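You operate a simulated robot arm through the tools that you are given. There is no shell and no other tool. Be economical: measure what you need, move in short steps, check, and stop when the job is done.

You run a simulated robot arm. Do the job below in one go: nothing can be reset, and whatever is moved stays where it is left.

Task
Put things in order on the top of the games table. At the end: the blue cup marked seven (marked "7") is on the brown case (marked "Tovend River"); the clear bottle marked orange stands where the orange brick (carton) stood; the orange shaker marked cheese stands where the blue cup marked seven stood; the orange brick stands where the orange shaker marked cheese stood; whatever was shut is shut again. Leave all else as you found it, and nothing knocked over.
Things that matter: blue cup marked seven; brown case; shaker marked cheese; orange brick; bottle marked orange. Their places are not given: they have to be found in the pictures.

It is judged by the outcome, as a careful person would: the job done as asked, and still so three seconds after it is handed in. It fails if anything else is knocked over, pushed out of place, dropped, spilled or broken.

Robot
A 6-joint arm with a two-finger parallel gripper, fixed in place. Base frame: the origin is at the foot of the arm, x ahead of it, y to its left, z up; the work surface is at about z = 0. Lengths are in mm, angles in rad, forces in N, time in s.
With the tool pointing down near the work surface it reaches from about 180 to 460 mm from the base axis. Its first joint turns from -1.222 to 1.222 rad. Payload 1.9 kg.
The tool frame sits at the grasp point between the pads (the TCP): z along the fingers, y along the line on which they close. The tips reach 23 mm beyond it. The gripper opens to 94 mm. The fingers are 38 mm wide and 10 mm thick; the gripper's body (54 by 96 mm) begins 39 mm behind the TCP.
Orientation is that of the tool frame in the base frame, as a unit quaternion [w, x, y, z]. With the fingers straight down and closing along the base's y, the tool's x points along the base's -x, its y along +y and its z along -z.

Tools
- The arm moves only by the tool move_arm. Its argument "targets" is a list of rows, each a list of 3 entries, a list of its own where there are three numbers: the opening, from 0 (shut) to 1 (fully open), then the shift along the tool's x, y, z in mm, then the turn, a rotation vector about the tool's x, y, z in rad. In form: [[claw, [dx, dy, dz], [wx, wy, wz]], ...]. A call has 1 to 8 rows; each row shifts and turns the commanded pose from where the row before left it, along the tool's axes as they then stand. A row lasts 0.2 s, in which the tool goes at most 50 mm and 0.15 rad; a call with a longer step from one row to the next is refused whole, and so is a gripper value outside its range. A pose out of reach is approached as far as the arm can. The call stops where the force on the tool passes 40 N (or 10 N more than at its start, if that is more) or the arm is blocked; 0.2 s more then pass. The fingers move at their own pace (about 108 mm/s each) and stop on an object; they squeeze with about 41 N. The grip force told is the motor's: it shows also when the fingers shut on nothing. Time passes only in rows, and 0.2 s behind the last, so rows that do not move let the fingers close. It gives the time, the measured TCP pose, the force on the tool (base axes), the opening and the grip force at its end, in the units of the frame above (readings bear some noise).
- Cameras (640 x 400 px; columns grow to the right, rows downward): "scene" is fixed at [74.9, 337.5, 416.9]; the picture's right is [-0.50, -0.87, 0.00], its down [-0.54, 0.31, -0.78] and it looks along [0.68, -0.39, -0.62] (base axes); focal length 214 px, centre (320, 200). "wrist" rides on the gripper at [-39, 0, -44] in the tool frame; the picture's right is [0.00, -1.00, 0.00], its down [0.97, 0.00, -0.24] and it looks along [0.24, 0.00, 0.97] (tool axes); focal length 218 px, centre (320, 200).
- get_image(camera): a new picture of that camera. No time passes.
- locate(camera, pixels): for up to 12 pixels [column, row] of the newest picture of that camera ("zoom" is the newest enlarged one), the place [x, y, z] in the base frame of the surface seen there, good to about 2 mm. No time passes.
- zoom(camera, box): a new picture of the part [left, top, right, bottom] of that camera's present view, enlarged. No time passes.
- finish_job(): hands the job in; it is judged then, once.

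Go step by step. Measure first, check grasps and placings, and put right what went wrong. The budget is 80 turns and 34 pictures, counting those below and the enlarged ones. Unless the task says otherwise, let go and move clear before handing in, and close with one line.

The tools are called after "Emit:" as name(argument=value, ...) on one line, values as JSON. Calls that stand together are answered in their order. move_arm: Moves the arm, as the interface text tells. Its arguments: {"type":"object","properties":{"targets":{"type":"array"}},"required":["targets"]} The other tools are called the same way: get_image (camera) takes a picture; locate (camera, pixels) gives the place of the surface under pixels of a picture; zoom (camera, box) takes an enlarged picture of a part of a camera's view; finish_job () hands the job in.

At the start:

```text
clock: 0.0
eef_pos: [266.0, 134.1, 348.9]
tool_rot: [0.0, 0.001, 1.0, 0.002]
force: [-0.2, -0.3, 0.4]
width: 94.0
finger_force: 0.1
```

scene: 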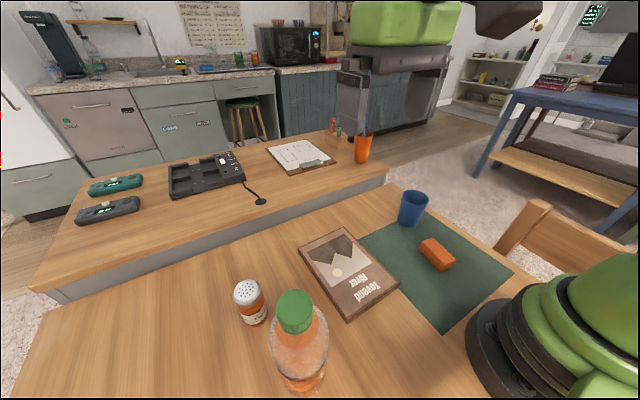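
wrist: 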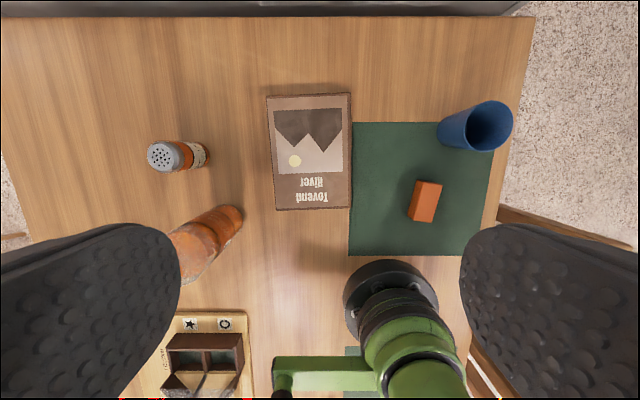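

The pictures show the shaker, the bottle, the brown case, the brick and the cup (wrist view: shaker ~(175,155), bottle ~(205,240), case ~(310,150), brick ~(425,200), cup ~(475,125)). I'll measure them.

Emit:
locate(camera="wrist", pixels=[[163, 156], [204, 155], [185, 255], [235, 215], [270, 97], [350, 95], [276, 209], [351, 208], [424, 188], [424, 201], [490, 128], [450, 130]])

Emit:
locate(camera="scene", pixels=[[248, 286], [256, 322], [295, 300], [302, 345], [438, 245], [422, 244], [455, 265], [413, 196], [408, 222], [345, 275], [300, 240], [398, 285]])

Emit:
zoom(camera="scene", box=[200, 170, 520, 400])

Emit:
zoom(camera="wrist", box=[340, 80, 540, 260])

```text
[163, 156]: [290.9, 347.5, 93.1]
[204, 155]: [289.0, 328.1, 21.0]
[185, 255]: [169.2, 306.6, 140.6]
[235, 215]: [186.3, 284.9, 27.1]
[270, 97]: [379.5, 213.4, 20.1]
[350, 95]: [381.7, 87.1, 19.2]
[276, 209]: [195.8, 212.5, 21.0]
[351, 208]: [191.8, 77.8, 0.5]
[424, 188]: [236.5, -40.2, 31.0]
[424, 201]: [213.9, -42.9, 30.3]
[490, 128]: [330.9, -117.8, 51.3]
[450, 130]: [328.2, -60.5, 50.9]
```

```text
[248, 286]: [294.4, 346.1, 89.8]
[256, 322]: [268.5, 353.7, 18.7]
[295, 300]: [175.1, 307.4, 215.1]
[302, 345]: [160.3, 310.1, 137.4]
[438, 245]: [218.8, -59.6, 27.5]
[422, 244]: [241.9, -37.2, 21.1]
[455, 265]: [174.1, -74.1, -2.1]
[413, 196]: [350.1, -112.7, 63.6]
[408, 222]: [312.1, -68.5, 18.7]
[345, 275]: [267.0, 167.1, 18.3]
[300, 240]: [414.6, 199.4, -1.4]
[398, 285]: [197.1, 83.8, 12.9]
```

```text
1.74 times, centred on (360, 285) of scene
```

zoom: 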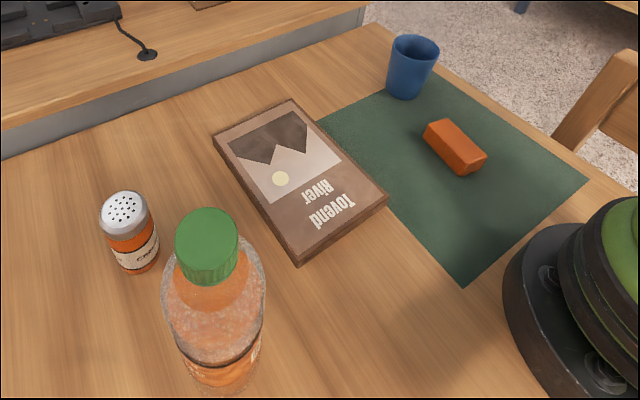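

```text
2.22 times, centred on (440, 170) of wrist
```

zoom: 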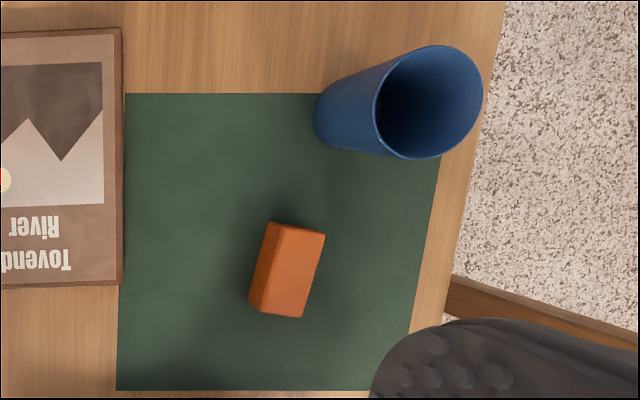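

Everything is visible; the zooms show rims and edges well. I'll measure the cup rim and brick corners in the wrist zoom, and the bottle and shaker outlines.

Emit:
locate(camera="zoom", pixels=[[376, 105], [483, 85], [435, 47], [410, 157], [318, 110], [420, 110], [273, 226], [321, 236], [268, 308], [299, 312], [252, 296], [320, 140]])

Emit:
zoom(camera="wrist", box=[120, 120, 280, 300])

Emit:
locate(camera="scene", pixels=[[280, 305], [311, 305], [295, 292], [296, 325], [275, 340], [325, 340], [237, 290], [262, 290], [248, 283], [242, 315], [266, 312], [250, 302]])

```text
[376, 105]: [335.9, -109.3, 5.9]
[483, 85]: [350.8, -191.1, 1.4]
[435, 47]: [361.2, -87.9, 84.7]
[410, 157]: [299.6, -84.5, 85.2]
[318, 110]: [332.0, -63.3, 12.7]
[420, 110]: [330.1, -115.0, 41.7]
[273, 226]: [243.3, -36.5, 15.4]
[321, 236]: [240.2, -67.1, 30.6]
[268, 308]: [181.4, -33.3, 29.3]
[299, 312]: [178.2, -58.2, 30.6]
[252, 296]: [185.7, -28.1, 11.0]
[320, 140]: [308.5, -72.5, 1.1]
```

```text
2.22 times, centred on (200, 210) of wrist
```

zoom: 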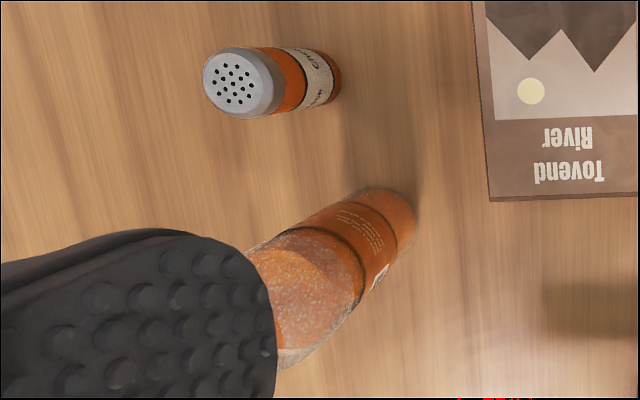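

```text
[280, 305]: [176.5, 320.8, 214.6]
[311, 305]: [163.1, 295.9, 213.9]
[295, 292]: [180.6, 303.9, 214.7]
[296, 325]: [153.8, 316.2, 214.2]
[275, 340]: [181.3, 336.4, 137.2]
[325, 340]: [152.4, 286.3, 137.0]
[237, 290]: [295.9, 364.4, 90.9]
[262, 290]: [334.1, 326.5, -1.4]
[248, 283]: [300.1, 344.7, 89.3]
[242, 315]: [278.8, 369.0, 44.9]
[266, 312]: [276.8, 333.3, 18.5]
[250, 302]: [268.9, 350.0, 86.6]
```

The cup rim is at about (330,-94,85), the brick near (210,-47), the shaker near (284,348,90) and the bottle cap near (168,308,214). I'll move over the cup for a closer look.

Emit:
move_arm(targets=[[1, [-7, -46, 12], [0, 0, 0]], [1, [-7, -46, 12], [0, 0, 0]], [1, [-7, -46, 12], [0, 0, 0]], [1, [-7, -46, 12], [0, 0, 0]], [1, [-6, -44, 12], [0, 0, 0]], [1, [0, 0, 0], [0, 0, 0]]])

Emit:
get_image(camera="wrist")

```text
clock: 1.4
eef_pos: [299.9, -96.1, 287.8]
tool_rot: [-0.001, 0.0, 1.0, 0.002]
force: [-1.0, 0.0, -0.7]
width: 93.8
finger_force: 0.1
```

```text
28 pictures are left
```

wrist: 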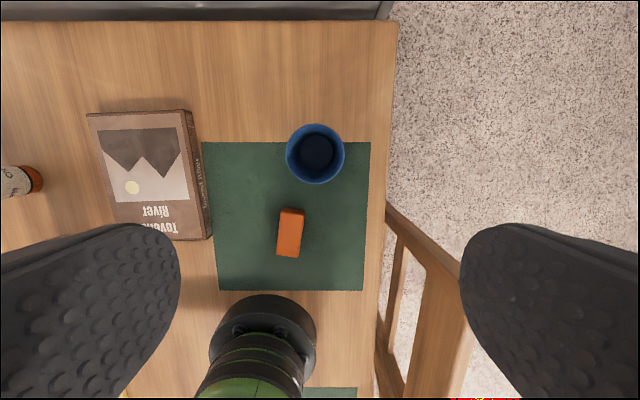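

Emit:
locate(camera="wrist", pixels=[[316, 126], [316, 183], [288, 153], [343, 153], [317, 150], [318, 165], [281, 210], [303, 212], [299, 256], [278, 253], [291, 233], [303, 150]])

Emit:
zoom(camera="wrist", box=[240, 110, 400, 270])

```text
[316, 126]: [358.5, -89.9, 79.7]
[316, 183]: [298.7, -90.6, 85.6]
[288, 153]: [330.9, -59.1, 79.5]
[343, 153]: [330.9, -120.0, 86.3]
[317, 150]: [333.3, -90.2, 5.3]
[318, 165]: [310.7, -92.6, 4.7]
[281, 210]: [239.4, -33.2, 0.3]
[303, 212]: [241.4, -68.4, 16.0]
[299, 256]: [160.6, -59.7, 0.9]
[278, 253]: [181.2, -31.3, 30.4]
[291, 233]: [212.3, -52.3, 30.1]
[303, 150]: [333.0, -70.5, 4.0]
```

```text
2.50 times, centred on (320, 190) of wrist
```

zoom: 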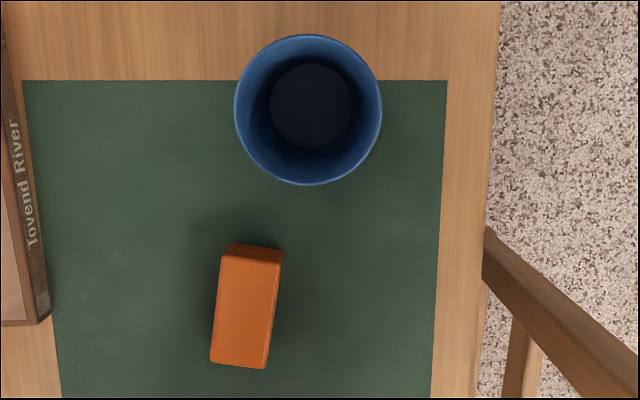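

The cup is empty, with its rim centred at (329.5,-90.5) and 62 mm across; the brick lies flat near (212,-52), turned about -9°. I'll line up above the cup.

Emit:
locate(camera="zoom", pixels=[[233, 260], [276, 267], [262, 362], [214, 355], [240, 310], [308, 38], [308, 182], [238, 110], [379, 110]])

Emit:
move_arm(targets=[[1, [-8, 2, 38], [0, 0, 0]], [1, [-8, 2, 38], [0, 0, 0]], [1, [-8, 2, 38], [0, 0, 0]], [1, [-6, 0, 36], [0, 0, 0]], [1, [0, 0, 0], [0, 0, 0]]])

```text
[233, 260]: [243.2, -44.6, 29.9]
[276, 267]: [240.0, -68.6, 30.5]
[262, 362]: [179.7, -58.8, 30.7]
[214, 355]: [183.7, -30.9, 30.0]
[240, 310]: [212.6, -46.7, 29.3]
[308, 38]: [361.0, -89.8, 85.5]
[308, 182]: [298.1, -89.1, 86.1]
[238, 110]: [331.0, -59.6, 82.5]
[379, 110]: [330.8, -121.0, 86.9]
```

```text
clock: 2.6
eef_pos: [329.8, -88.6, 136.3]
tool_rot: [0.0, 0.0, 1.0, 0.002]
force: [-0.1, 0.1, 0.0]
width: 93.9
finger_force: 0.0
```

I'm over the cup within 2 mm. Brick centre is (211.5,-50.5), top at z=30. Going down and closing.

Emit:
move_arm(targets=[[1, [0, -1, 28], [0, 0, 0]], [1, [0, -1, 28], [0, 0, 0]], [1, [0, 0, 26], [0, 0, 0]], [1, [0, 0, 0], [0, 0, 0]], [0, [0, 0, 0], [0, 0, 0]], [0, [0, 0, 0], [0, 0, 0]], [0, [0, 0, 0], [0, 0, 0]]])

```text
clock: 4.2
eef_pos: [329.9, -90.5, 53.7]
tool_rot: [-0.001, -0.001, 1.0, 0.002]
force: [-0.2, 0.9, -0.5]
width: 66.6
finger_force: 41.1
```

The cup is gripped (66.6 mm, 41 N). Lifting and carrying it over the case centre at about (288,149).

Emit:
move_arm(targets=[[0, [0, 0, -20], [0, 0, 0]], [0, [0, 0, -40], [0, 0, 0]], [0, [0, 0, -40], [0, 0, 0]], [0, [8, 45, 0], [0, 0, 0]], [0, [8, 48, 0], [0, 0, 0]], [0, [8, 48, 0], [0, 0, 0]], [0, [8, 48, 0], [0, 0, 0]], [0, [9, 48, 0], [0, 0, 0]]])

Emit:
get_image(camera="scene")

```text
clock: 6.0
eef_pos: [287.3, 148.7, 155.7]
tool_rot: [0.001, 0.001, 1.0, 0.001]
force: [0.1, -0.1, -0.3]
width: 66.4
finger_force: 41.0
```

```text
26 pictures are left
```

scene: 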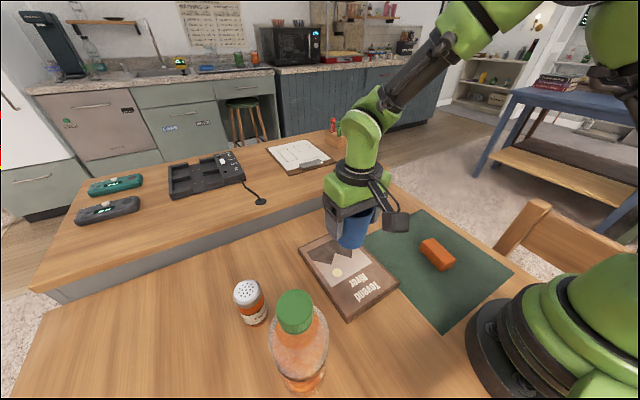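

The cup hangs upright over the case (scene ~(352,232)). Lowering it to the case top (TCP ≈ 75).

Emit:
move_arm(targets=[[0, [0, 0, 35], [0, 0, 0]], [0, [0, 0, 30], [0, 0, 0]], [0, [0, 0, 10], [0, 0, 0]], [0, [0, 0, 4], [0, 0, 0]], [0, [0, 0, 0], [0, 0, 0]]])

Emit:
zoom(camera="scene", box=[280, 180, 440, 300])

```text
clock: 7.2
eef_pos: [289.9, 148.7, 76.5]
tool_rot: [0.0, 0.001, 1.0, 0.002]
force: [0.3, -0.3, -0.5]
width: 66.4
finger_force: 41.4
```

```text
3.33 times, centred on (360, 240) of scene
```

zoom: 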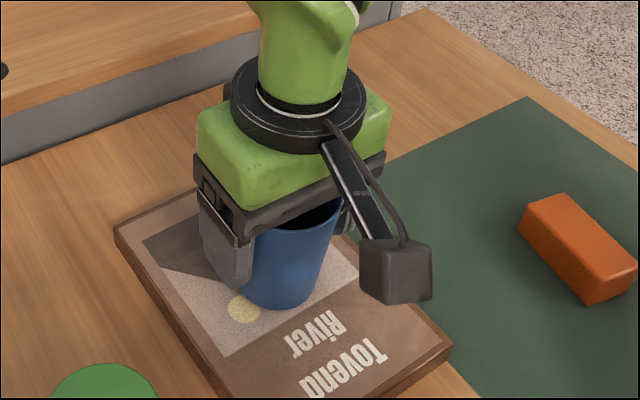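

It's nearly down with no contact force yet. Small steps down until it touches.

Emit:
move_arm(targets=[[0, [0, 0, 1.5], [0, 0, 0]], [0, [0, 0, 1], [0, 0, 0]], [0, [0, 0, 0], [0, 0, 0]]])

```text
clock: 8.0
eef_pos: [289.5, 148.5, 73.5]
tool_rot: [0.0, 0.0, 1.0, 0.002]
force: [-0.4, -0.4, 0.1]
width: 66.2
finger_force: 41.2
```

Emit:
move_arm(targets=[[0, [0, 0, 1], [0, 0, 0]], [0, [0, 0, 0], [0, 0, 0]]])

```text
clock: 8.6
eef_pos: [289.6, 148.0, 73.8]
tool_rot: [-0.001, 0.0, 1.0, 0.001]
force: [-0.4, 0.1, 0.5]
width: 66.3
finger_force: 40.9
```

Emit:
move_arm(targets=[[0, [0, 0, 1], [0, 0, 0]], [0, [0, 0, 0.7], [0, 0, 0]], [0, [0, 0, 0], [0, 0, 0]]])

```text
clock: 9.4
eef_pos: [288.9, 148.7, 71.5]
tool_rot: [0.0, -0.001, 1.0, 0.003]
force: [-3.1, 0.0, 22.6]
width: 66.0
finger_force: 41.1
```

Contact: 22 N upward. Releasing and rising straight up.

Emit:
move_arm(targets=[[0, [0, 0, -1.2], [0, 0, 0]], [0.85, [0, 0, 0], [0, 0, 0]], [1, [0, 0, 0], [0, 0, 0]], [1, [0, 0, -15], [0, 0, 0]], [1, [0, 0, -45], [0, 0, 0]], [1, [0, 0, -45], [0, 0, 0]], [1, [0, 0, -45], [0, 0, 0]]])

Emit:
zoom(camera="scene", box=[220, 180, 440, 330])

```text
clock: 11.0
eef_pos: [290.0, 147.0, 224.0]
tool_rot: [0.0, 0.0, 1.0, 0.002]
force: [0.3, 0.1, -1.1]
width: 93.7
finger_force: 0.0
```

```text
2.67 times, centred on (330, 255) of scene
```

zoom: 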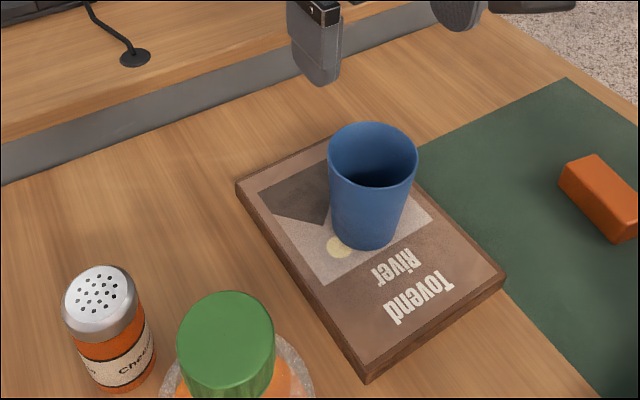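

The cup stands on the case. Next the shaker: moving to a viewing pose over it.

Emit:
move_arm(targets=[[1, [0, 0, -45], [0, 0, 0]], [1, [7, 44, 0], [0, 0, 0]], [1, [7, 44, 0], [0, 0, 0]], [1, [7, 44, 0], [0, 0, 0]], [1, [7, 44, 0], [0, 0, 0]], [1, [0, 0, 0], [0, 0, 0]]])

Emit:
get_image(camera="wrist")

```text
clock: 12.4
eef_pos: [262.0, 324.2, 265.9]
tool_rot: [0.0, 0.0, 1.0, 0.001]
force: [0.6, 0.0, -0.8]
width: 93.8
finger_force: 0.1
```

```text
23 pictures are left
```

wrist: 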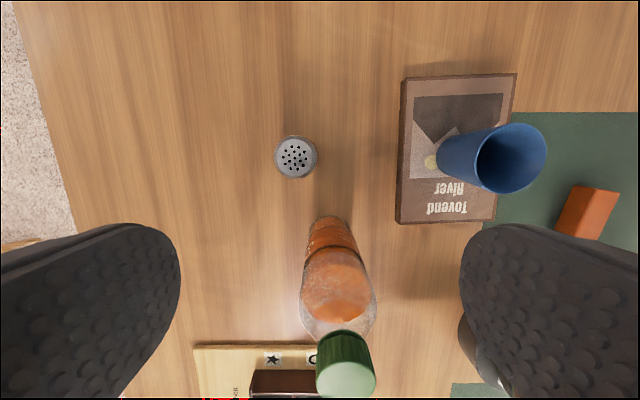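

The shaker top is centred near (296,157); the bottle is at (340,270) with cap (345,365). Measuring both.

Emit:
locate(camera="wrist", pixels=[[296, 139], [296, 176], [277, 158], [314, 158], [296, 158], [345, 340], [345, 372], [345, 394], [319, 372], [373, 372], [300, 300], [374, 300]])

```text
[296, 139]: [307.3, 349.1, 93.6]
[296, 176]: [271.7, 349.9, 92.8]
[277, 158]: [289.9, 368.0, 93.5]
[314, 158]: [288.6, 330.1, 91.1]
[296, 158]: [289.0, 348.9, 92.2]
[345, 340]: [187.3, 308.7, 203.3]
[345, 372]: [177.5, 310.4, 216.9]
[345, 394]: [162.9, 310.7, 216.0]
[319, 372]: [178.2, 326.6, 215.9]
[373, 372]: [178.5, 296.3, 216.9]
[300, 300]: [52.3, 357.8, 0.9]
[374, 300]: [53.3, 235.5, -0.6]
```

Shaker centre (289,349), top at 93, 38 mm across. Lining up above it, stopping at z≈130.

Emit:
move_arm(targets=[[1, [-7, 6, 34], [0, 0, 0]], [1, [-7, 6, 34], [0, 0, 0]], [1, [-7, 6, 34], [0, 0, 0]], [1, [-6, 6.5, 34], [0, 0, 0]], [1, [0, 0, 0], [0, 0, 0]]])

```text
clock: 13.6
eef_pos: [289.2, 347.4, 131.4]
tool_rot: [0.0, 0.001, 1.0, 0.002]
force: [-0.3, -0.4, -0.7]
width: 93.7
finger_force: 0.2
```

Emit:
move_arm(targets=[[1, [0, 0.8, 25], [0, 0, 0]], [1, [0, 0, 25], [0, 0, 0]], [1, [0, 0, 20], [0, 0, 0]], [1, [0, 0, 0], [0, 0, 0]], [0, [0, 0, 0], [0, 0, 0]], [0, [0, 0, 0], [0, 0, 0]], [0, [0, 0, 0], [0, 0, 0]], [0, [0, 0, 0], [0, 0, 0]]])

```text
clock: 15.4
eef_pos: [288.3, 348.4, 62.7]
tool_rot: [0.0, 0.0, 1.0, 0.001]
force: [0.7, -1.1, 0.1]
width: 42.5
finger_force: 40.9
```

Shaker gripped (42.5 mm). Lifting to z≈215 and carrying towards the cup's old spot (329.5,-90.5).

Emit:
move_arm(targets=[[0, [0, 0, -20], [0, 0, 0]], [0, [0, 0, -45], [0, 0, 0]], [0, [0, 0, -45], [0, 0, 0]], [0, [0, 0, -40], [0, 0, 0]], [0, [0, -40, 0], [0, 0, 0]], [0, [-3, -45, 0], [0, 0, 0]], [0, [-5, -45, 0], [0, 0, 0]], [0, [-5, -45, 0], [0, 0, 0]]])

Emit:
move_arm(targets=[[0, [-5, -45, 0], [0, 0, 0]], [0, [-5, -45, 0], [0, 0, 0]], [0, [-5, -45, 0], [0, 0, 0]], [0, [-5, -45, 0], [0, 0, 0]], [0, [-5, -45, 0], [0, 0, 0]], [0, [-3, -38, 0], [0, 0, 0]], [0, [0, 0, 0], [0, 0, 0]]])

Emit:
zoom(camera="scene", box=[260, 100, 540, 300])

```text
clock: 17.2
eef_pos: [298.9, 173.6, 210.4]
tool_rot: [0.0, 0.001, 1.0, 0.002]
force: [-0.2, 0.3, -0.5]
width: 43.0
finger_force: 41.0
```

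```text
clock: 18.8
eef_pos: [329.0, -90.3, 210.9]
tool_rot: [-0.001, 0.0, 1.0, 0.002]
force: [0.2, -0.5, -0.8]
width: 42.6
finger_force: 41.2
```

```text
2.00 times, centred on (400, 200) of scene
```

zoom: 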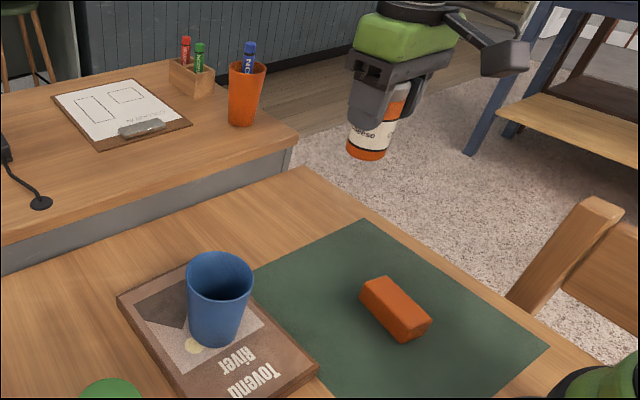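

The shaker is upright over the old cup spot. Lowering to just above the grasp height, then in small steps.

Emit:
move_arm(targets=[[0, [0, 0, 45], [0, 0, 0]], [0, [0, 0, 45], [0, 0, 0]], [0, [0, 0, 40], [0, 0, 0]], [0, [0, 0, 12], [0, 0, 0]], [0, [0, 0, 2], [0, 0, 0]], [0, [0, 0, 0], [0, 0, 0]]])

```text
clock: 20.2
eef_pos: [330.3, -89.0, 67.5]
tool_rot: [0.0, 0.0, 1.0, 0.002]
force: [-0.7, -0.5, -1.6]
width: 42.6
finger_force: 41.2
```

Emit:
move_arm(targets=[[0, [0, 0, 2], [0, 0, 0]], [0, [0, 0, 1], [0, 0, 0]], [0, [0, 0, 0], [0, 0, 0]]])

```text
clock: 21.0
eef_pos: [328.8, -88.3, 63.9]
tool_rot: [0.0, 0.0, 1.0, 0.002]
force: [-0.7, -0.1, 0.0]
width: 42.7
finger_force: 40.9
```

Emit:
move_arm(targets=[[0, [0, -0.8, 1], [0, 0, 0]], [0, [0, 0, 0.8], [0, 0, 0]], [0, [0, 0, 0], [0, 0, 0]]])

```text
clock: 21.8
eef_pos: [329.7, -90.4, 62.8]
tool_rot: [0.002, 0.001, 1.0, 0.001]
force: [-0.8, 3.8, 29.6]
width: 43.0
finger_force: 40.4
```

Contact (30 N). Easing off, releasing, and rising.

Emit:
move_arm(targets=[[0, [0, 0, -1], [0, 0, 0]], [0.8, [0, 0, 0], [0, 0, 0]], [1, [0, 0, 0], [0, 0, 0]], [1, [0, 0, -20], [0, 0, 0]], [1, [0, 0, -45], [0, 0, 0]], [1, [0, 0, -45], [0, 0, 0]], [1, [20, 10, -20], [0, 0, 0]], [1, [20, 10, 0], [0, 0, 0]]])

Emit:
get_image(camera="wrist")

```text
clock: 23.6
eef_pos: [288.9, -70.8, 195.5]
tool_rot: [0.0, 0.0, 1.0, 0.0]
force: [-1.1, -0.6, 0.7]
width: 94.2
finger_force: 0.0
```

```text
21 pictures are left
```

wrist: 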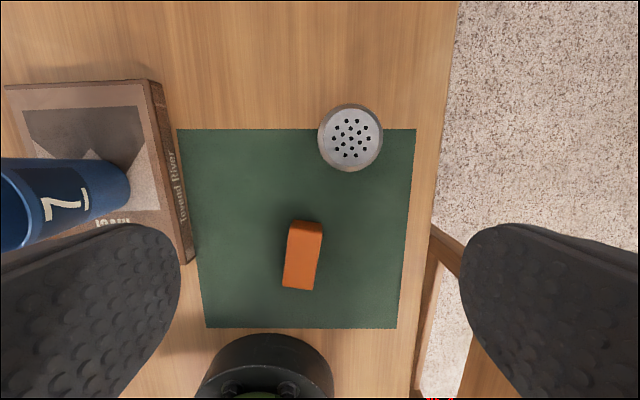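

The shaker stands on the cup's old spot. Confirming the brick's corners (top face ~(287,222)-(315,290)).

Emit:
locate(camera="wrist", pixels=[[293, 231], [319, 234], [312, 288], [285, 285], [302, 260], [351, 138], [351, 168], [351, 107], [320, 138], [381, 138]])

```text
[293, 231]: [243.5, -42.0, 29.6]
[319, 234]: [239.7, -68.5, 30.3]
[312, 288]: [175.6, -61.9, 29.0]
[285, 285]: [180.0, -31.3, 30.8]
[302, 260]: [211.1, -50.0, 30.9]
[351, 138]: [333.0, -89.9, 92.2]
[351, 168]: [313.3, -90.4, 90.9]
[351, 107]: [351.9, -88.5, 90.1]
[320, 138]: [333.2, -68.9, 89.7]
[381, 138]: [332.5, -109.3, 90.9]
```

Brick centre (210.5,-50.5), turned -8.5°. Moving above it and turning the tool 0.148 rad.

Emit:
move_arm(targets=[[1, [30, 7, 15], [0, 0, 0]], [1, [30, 7, 35], [0, 0, 0]], [1, [18, 6, 45], [0, 0, 0]], [1, [0, 0, 0], [0, 0, 0.148]], [1, [0, 0, 0], [0, 0, 0]]])

```text
clock: 24.8
eef_pos: [212.2, -49.0, 100.6]
tool_rot: [-0.001, 0.074, 0.997, 0.001]
force: [1.4, -0.3, 0.4]
width: 93.9
finger_force: 0.0
```

Emit:
move_arm(targets=[[1, [1, -1, 35], [0, 0, 0]], [1, [0, 0, 30], [0, 0, 0]], [1, [0, 0, 7], [0, 0, 0]], [1, [0, 0, 0], [0, 0, 0]], [0, [0, 0, 0], [0, 0, 0]], [0, [0, 0, 0], [0, 0, 0]], [0, [0, 0, 0], [0, 0, 0]], [0, [0, 0, 0], [0, 0, 0]]])

```text
clock: 26.6
eef_pos: [209.9, -50.4, 27.7]
tool_rot: [0.0, 0.075, 0.997, 0.002]
force: [0.0, 0.1, -0.2]
width: 34.0
finger_force: 40.9
```

Brick gripped (34 mm). Lifting and carrying it to the shaker's old spot (289,349).

Emit:
move_arm(targets=[[0, [0, 0, -20], [0, 0, 0]], [0, [0, 0, -50], [0, 0, 0]], [0, [0, 0, -50], [0, 0, 0]], [0, [0, 0, -50], [0, 0, 0]], [0, [-2, 43, 0], [0, 0, 0]], [0, [-2, 45, 0], [0, 0, 0]], [0, [-2, 45, 0], [0, 0, 0]], [0, [-2, 45, 0], [0, 0, 0]]])

Emit:
move_arm(targets=[[0, [-2, 45, 0], [0, 0, 0]], [0, [-2, 45, 0], [0, 0, 0]], [0, [-2, 45, 0], [0, 0, 0]], [0, [-2, 45, 0], [0, 0, 0]], [0, [-3.3, 48, 0], [0, 0, 0]], [0, [0, 0, 0], [0, 0, 0]]])

```text
clock: 28.4
eef_pos: [245.9, 123.0, 196.9]
tool_rot: [-0.001, 0.074, 0.997, 0.002]
force: [-0.1, -0.3, -0.5]
width: 33.8
finger_force: 40.4
```

```text
clock: 29.8
eef_pos: [285.4, 346.3, 196.5]
tool_rot: [-0.001, 0.074, 0.997, 0.001]
force: [-0.5, 0.7, -0.7]
width: 34.2
finger_force: 41.4
```

Slightly short of (289,349); correcting while lowering to z≈35.

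Emit:
move_arm(targets=[[0, [-2.7, 2.4, 45], [0, 0, 0]], [0, [0, 0, 45], [0, 0, 0]], [0, [0, 0, 45], [0, 0, 0]], [0, [0, 0, 27], [0, 0, 0]], [0, [0, 0, 0], [0, 0, 0]]])

Emit:
zoom(camera="scene", box=[160, 180, 400, 400])

```text
clock: 31.0
eef_pos: [292.0, 349.1, 37.3]
tool_rot: [0.001, 0.074, 0.997, 0.002]
force: [0.4, -0.4, 0.2]
width: 33.8
finger_force: 41.1
```

```text
1.82 times, centred on (280, 290) of scene
```

zoom: 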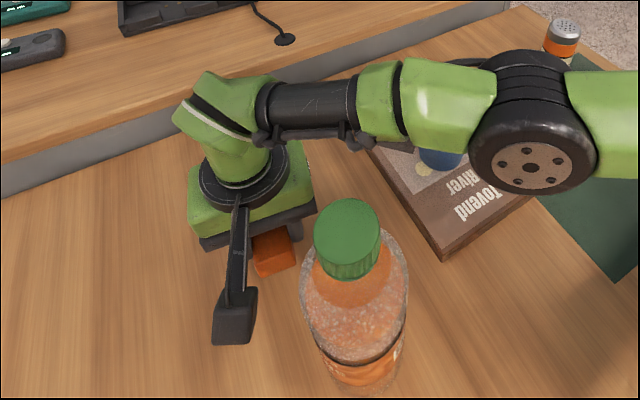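

Brick is low over the spot, clear of the bottle. Final small steps down.

Emit:
move_arm(targets=[[0, [1, 0, 5], [0, 0, 0]], [0, [1, 0, 3], [0, 0, 0]], [0, [0, 0, 0], [0, 0, 0]]])

```text
clock: 31.8
eef_pos: [290.5, 351.1, 28.3]
tool_rot: [0.001, 0.074, 0.997, 0.003]
force: [-0.7, 0.4, -0.3]
width: 34.2
finger_force: 41.0
```

Emit:
move_arm(targets=[[0, [0, -1, 1], [0, 0, 0]], [0, [0, 0, 0.7], [0, 0, 0]], [0, [0, 0, 0], [0, 0, 0]]])

```text
clock: 32.6
eef_pos: [291.9, 350.7, 26.1]
tool_rot: [0.0, 0.074, 0.997, 0.002]
force: [-2.0, -1.8, 11.7]
width: 34.0
finger_force: 41.3
```

Contact (12 N). Releasing and rising straight up.

Emit:
move_arm(targets=[[0.8, [0, 0, 0], [0, 0, 0]], [1, [0, 0, 0], [0, 0, 0]], [1, [0, 0, -20], [0, 0, 0]], [1, [0, 0, -45], [0, 0, 0]], [1, [0, 0, -45], [0, 0, 0]], [1, [0, 0, -48], [0, 0, 0]], [1, [0, 0, -48], [0, 0, 0]], [1, [0, 0, -30], [0, 0, 0]]])

Emit:
get_image(camera="wrist")

Emit:
zoom(camera="scene", box=[160, 180, 480, 400])

```text
clock: 34.4
eef_pos: [275.3, 342.3, 256.2]
tool_rot: [0.0, 0.074, 0.997, 0.003]
force: [0.8, 0.4, -0.4]
width: 94.2
finger_force: 0.0
out of reach, approached as far as the arm can: row 7, 8
```

```text
19 pictures are left
```

wrist: 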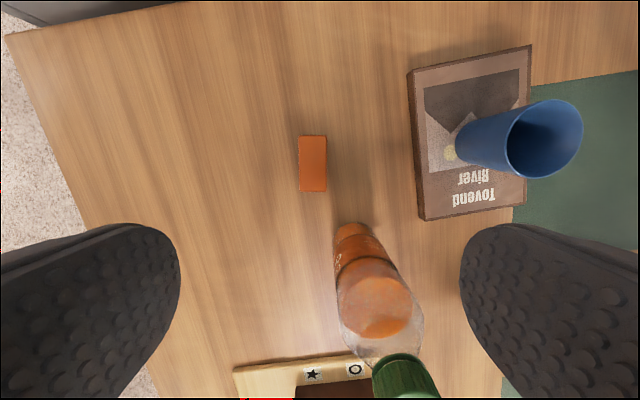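

```text
1.82 times, centred on (320, 290) of scene
```

zoom: 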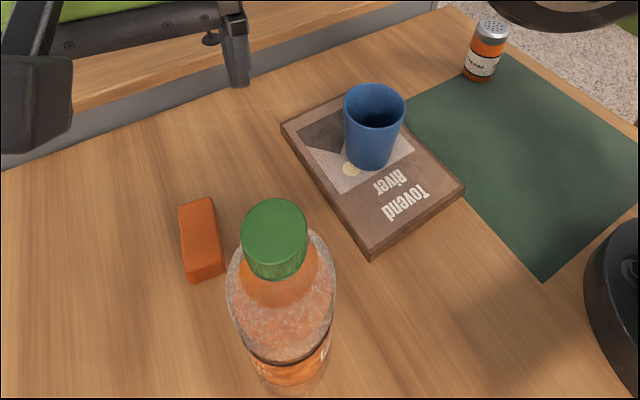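

The brick stands at the shaker's spot. Next the bottle: moving the camera above its cap (z≈300) and squaring the tool.

Emit:
move_arm(targets=[[1, [29, -17, -11], [0, 0, 0]], [1, [29, -17, -11], [0, 0, 0]], [1, [29, -17, -11], [0, 0, 0]], [1, [29, -17, -11], [0, 0, 0]], [1, [0, 0, 0], [0, 0, -0.148]], [1, [0, 0, 0], [0, 0, 0]]])

Emit:
get_image(camera="wrist")

```text
clock: 35.8
eef_pos: [149.8, 290.7, 300.6]
tool_rot: [0.0, 0.0, 1.0, 0.002]
force: [0.4, 0.2, 0.3]
width: 94.2
finger_force: 0.0
```

```text
17 pictures are left
```

wrist: 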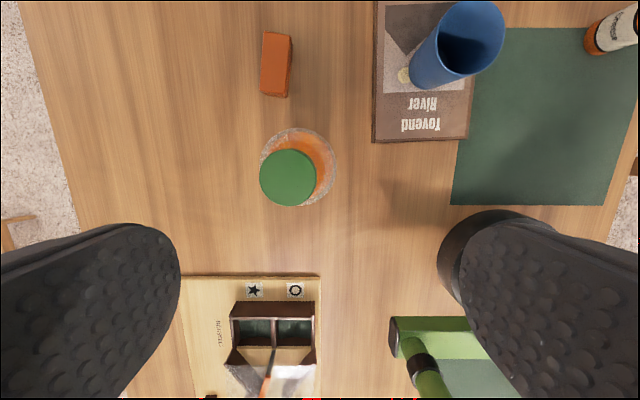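

Clear view of the cap (centre ~(287,177)). Measuring it, plus the brick and shoulders.

Emit:
locate(camera="wrist", pixels=[[287, 177], [262, 177], [313, 177], [287, 152], [287, 203], [300, 132], [331, 165], [270, 37], [292, 37], [276, 94], [272, 334], [290, 380]])

Emit:
zoom(camera="scene", box=[240, 270, 360, 400])

```text
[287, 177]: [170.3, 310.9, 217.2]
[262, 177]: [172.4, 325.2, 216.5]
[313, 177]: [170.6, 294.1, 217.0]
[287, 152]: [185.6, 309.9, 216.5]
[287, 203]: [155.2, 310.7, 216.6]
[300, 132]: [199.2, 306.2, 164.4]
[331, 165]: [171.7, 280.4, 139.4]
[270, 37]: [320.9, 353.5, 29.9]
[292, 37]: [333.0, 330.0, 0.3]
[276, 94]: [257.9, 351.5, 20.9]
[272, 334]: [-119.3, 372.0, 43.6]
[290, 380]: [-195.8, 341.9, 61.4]
```

```text
3.08 times, centred on (300, 335) of scene
```

zoom: 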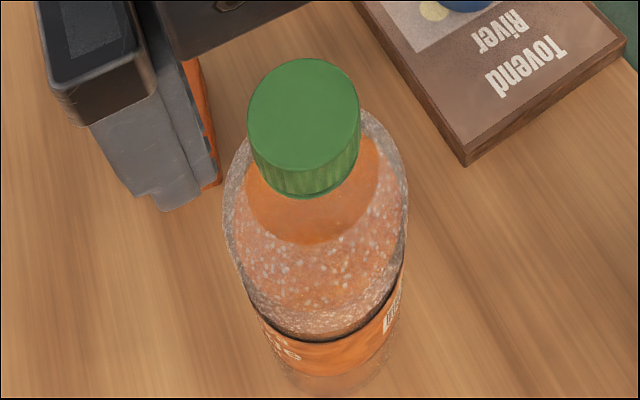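

Cap centre (170.3,310.4), 34 mm across, top at 217. I'll grip the cap with the TCP at ~209; first lining up above.

Emit:
move_arm(targets=[[1, [-10, 10, 20], [0, 0, 0]], [1, [-10.5, 9.7, 22], [0, 0, 0]], [1, [0, 0, 0], [0, 0, 0]]])

```text
clock: 36.6
eef_pos: [170.2, 311.7, 258.6]
tool_rot: [0.0, 0.0, 1.0, 0.001]
force: [-0.4, -0.1, -0.3]
width: 94.1
finger_force: 0.1
```

Emit:
move_arm(targets=[[1, [0, -0.7, 25], [0, 0, 0]], [1, [0, 0, 24.5], [0, 0, 0]], [1, [0, 0, 0], [0, 0, 0]], [0, [0, 0, 0], [0, 0, 0]], [0, [0, 0, 0], [0, 0, 0]], [0, [0, 0, 0], [0, 0, 0]], [0, [0, 0, 0], [0, 0, 0]]])

Emit:
zoom(camera="scene", box=[220, 200, 400, 400])

```text
clock: 38.2
eef_pos: [170.3, 309.7, 209.3]
tool_rot: [-0.001, 0.0, 1.0, 0.001]
force: [-1.2, -0.5, -0.1]
width: 34.2
finger_force: 41.0
```

```text
2.00 times, centred on (310, 300) of scene
```

zoom: 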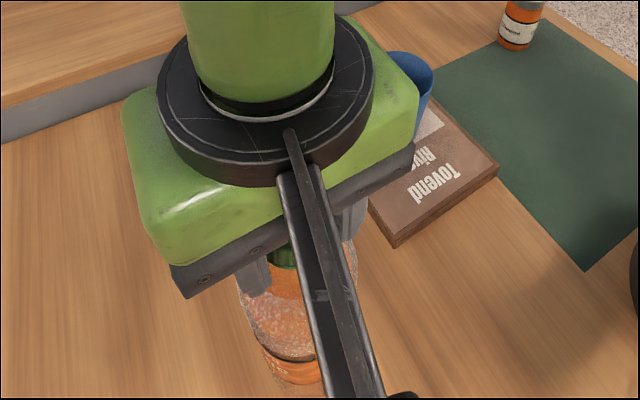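

Cap gripped (34 mm). Lifting 60 mm gently and checking.

Emit:
move_arm(targets=[[0, [0, 0, -8], [0, 0, 0]], [0, [0, 0, -15], [0, 0, 0]], [0, [0, 0, -20], [0, 0, 0]], [0, [0, 0, -20], [0, 0, 0]], [0, [0, 0, 0], [0, 0, 0]]])

Emit:
get_image(camera="scene")

```text
clock: 39.4
eef_pos: [167.3, 310.7, 272.6]
tool_rot: [0.0, 0.0, 1.0, 0.001]
force: [0.3, -0.6, -4.3]
width: 34.0
finger_force: 40.5
```

```text
14 pictures are left
```

scene: 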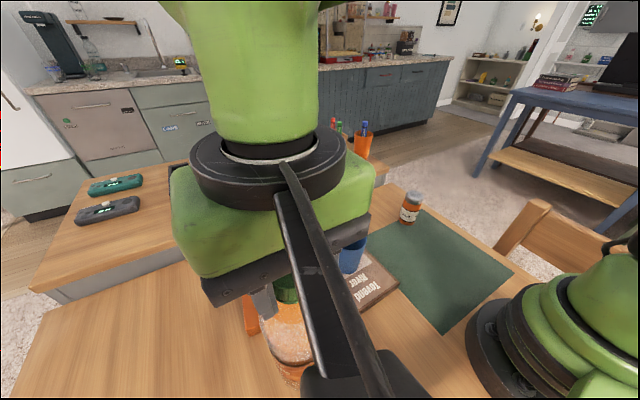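

The bottle is hanging (−4.3 N), grip firm. Carrying it along the near side of the case, away from the cup.

Emit:
move_arm(targets=[[0, [-1, -20, 0], [0, 0, 0]], [0, [-2, -32, 0], [0, 0, 0]], [0, [-2, -32, 0], [0, 0, 0]], [0, [-2, -32, 0], [0, 0, 0]], [0, [-2, -32, 0], [0, 0, 0]], [0, [-2, -32, 0], [0, 0, 0]], [0, [-2, -32, 0], [0, 0, 0]], [0, [-2, -20, 0], [0, 0, 0]]])

```text
clock: 41.2
eef_pos: [184.0, 75.7, 273.1]
tool_rot: [0.0, 0.0, 1.0, 0.002]
force: [-0.7, 0.4, -6.0]
width: 34.0
finger_force: 40.7
```

Emit:
move_arm(targets=[[0, [-6, -20, 0], [0, 0, 0]], [0, [-6, -30, 0], [0, 0, 0]], [0, [-6, -30, 0], [0, 0, 0]], [0, [-6, -28, 0], [0, 0, 0]], [0, [-3, -18, 0], [0, 0, 0]], [0, [0, 0, 0], [0, 0, 0]], [0, [0, 0, 0], [0, 0, 0]]])

Emit:
get_image(camera="scene")

```text
clock: 42.8
eef_pos: [211.6, -47.6, 271.7]
tool_rot: [0.001, 0.0, 1.0, 0.002]
force: [-0.5, -0.7, -4.5]
width: 34.1
finger_force: 41.2
```

```text
13 pictures are left
```

scene: 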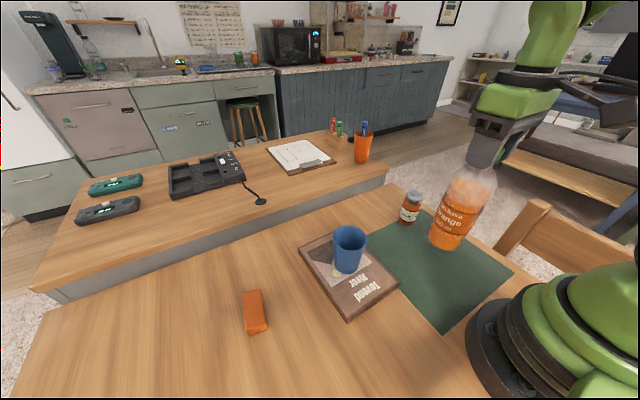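

Bottle hangs upright over the brick's old spot. Lowering to ~214.

Emit:
move_arm(targets=[[0, [0, -1, 20], [0, 0, 0]], [0, [0, -1, 20], [0, 0, 0]], [0, [0, 0, 15], [0, 0, 0]], [0, [0, 0, 3], [0, 0, 0]], [0, [0, 0, 0], [0, 0, 0]]])

```text
clock: 44.0
eef_pos: [211.9, -50.1, 213.8]
tool_rot: [0.0, 0.0, 1.0, 0.002]
force: [0.1, 1.3, -5.0]
width: 34.1
finger_force: 41.0
```

Emit:
move_arm(targets=[[0, [0, 0, 1.5], [0, 0, 0]], [0, [0, 0, 1], [0, 0, 0]], [0, [0, 0, 0], [0, 0, 0]]])

```text
clock: 44.8
eef_pos: [212.5, -47.6, 211.4]
tool_rot: [0.001, 0.0, 1.0, 0.001]
force: [-0.3, -0.1, -3.8]
width: 34.2
finger_force: 40.8
```

Emit:
move_arm(targets=[[0, [0, -0.7, 1], [0, 0, 0]], [0, [0, 0, 0.5], [0, 0, 0]], [0, [0, 0, 0], [0, 0, 0]]])

```text
clock: 45.6
eef_pos: [212.3, -49.4, 209.5]
tool_rot: [0.0, 0.0, 1.0, 0.002]
force: [0.1, 0.9, 0.2]
width: 34.0
finger_force: 40.7
```

Weight has come off the tool (force ≈0): nearly seated. One more small step.

Emit:
move_arm(targets=[[0, [0, 0, 0.6], [0, 0, 0]], [0, [0, 0, 0], [0, 0, 0]]])

```text
clock: 46.2
eef_pos: [211.8, -49.0, 209.0]
tool_rot: [0.0, 0.0, 1.0, 0.002]
force: [0.1, 1.6, 6.6]
width: 34.2
finger_force: 41.2
```

Seated. Opening slowly, then rising straight up.

Emit:
move_arm(targets=[[0.5, [0, 0, 0], [0, 0, 0]], [0.8, [0, 0, 0], [0, 0, 0]], [1, [0, 0, 0], [0, 0, 0]], [1, [0, 0, -15], [0, 0, 0]], [1, [0, 0, -30], [0, 0, 0]], [1, [0, 0, -35], [0, 0, 0]], [1, [0, 0, -25], [0, 0, 0]], [1, [0, 0, 0], [0, 0, 0]]])

Emit:
get_image(camera="scene")

Emit:
get_image(camera="wrist")

```text
clock: 48.0
eef_pos: [213.7, -50.9, 315.2]
tool_rot: [0.0, 0.0, 1.0, 0.001]
force: [1.2, 1.4, 0.1]
width: 94.2
finger_force: 0.1
```

```text
12 pictures are left
```

scene: 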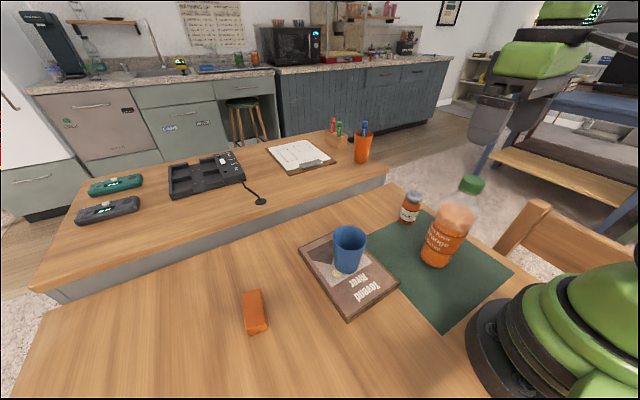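

```text
11 pictures are left
```

wrist: 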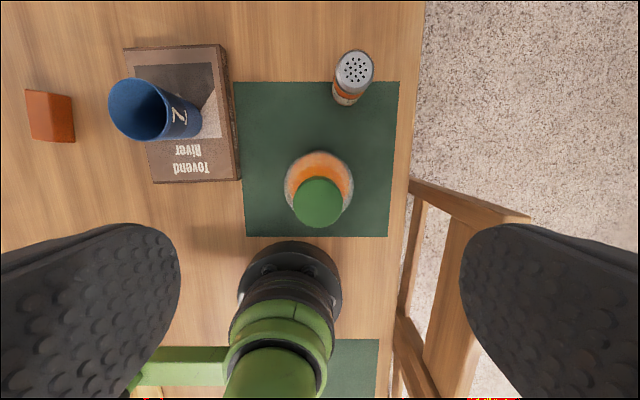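

All four items stand in place and the cap is on. A last measurement of the bottle and brick centres.

Emit:
locate(camera="wrist", pixels=[[320, 202], [27, 92], [70, 97], [74, 139], [33, 139], [140, 108]])

Emit:
locate(camera="scene", pixels=[[471, 184], [244, 293], [261, 291], [267, 325], [247, 332]])

```text
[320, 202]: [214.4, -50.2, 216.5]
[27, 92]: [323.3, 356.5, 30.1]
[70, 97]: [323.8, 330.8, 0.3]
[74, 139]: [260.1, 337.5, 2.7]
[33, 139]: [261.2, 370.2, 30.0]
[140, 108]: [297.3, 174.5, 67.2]
```

```text
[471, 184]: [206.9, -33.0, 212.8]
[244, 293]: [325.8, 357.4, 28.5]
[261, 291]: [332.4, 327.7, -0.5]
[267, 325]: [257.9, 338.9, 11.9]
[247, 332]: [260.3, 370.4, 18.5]
```

Bottle is at (213,-50), within 3 mm of the brick's old centre, and the brick is at about (291,351), within 3 mm of the shaker's. The gripper is clear, so I'm handing in.

Emit:
finish_job()

```text
The job is handed in.
```

The job is handed in: cup "7" is upright on the brown case, and the shaker, brick and bottle each stand within about 3 mm of the spots asked for, with the bottle cap still on and nothing knocked over.
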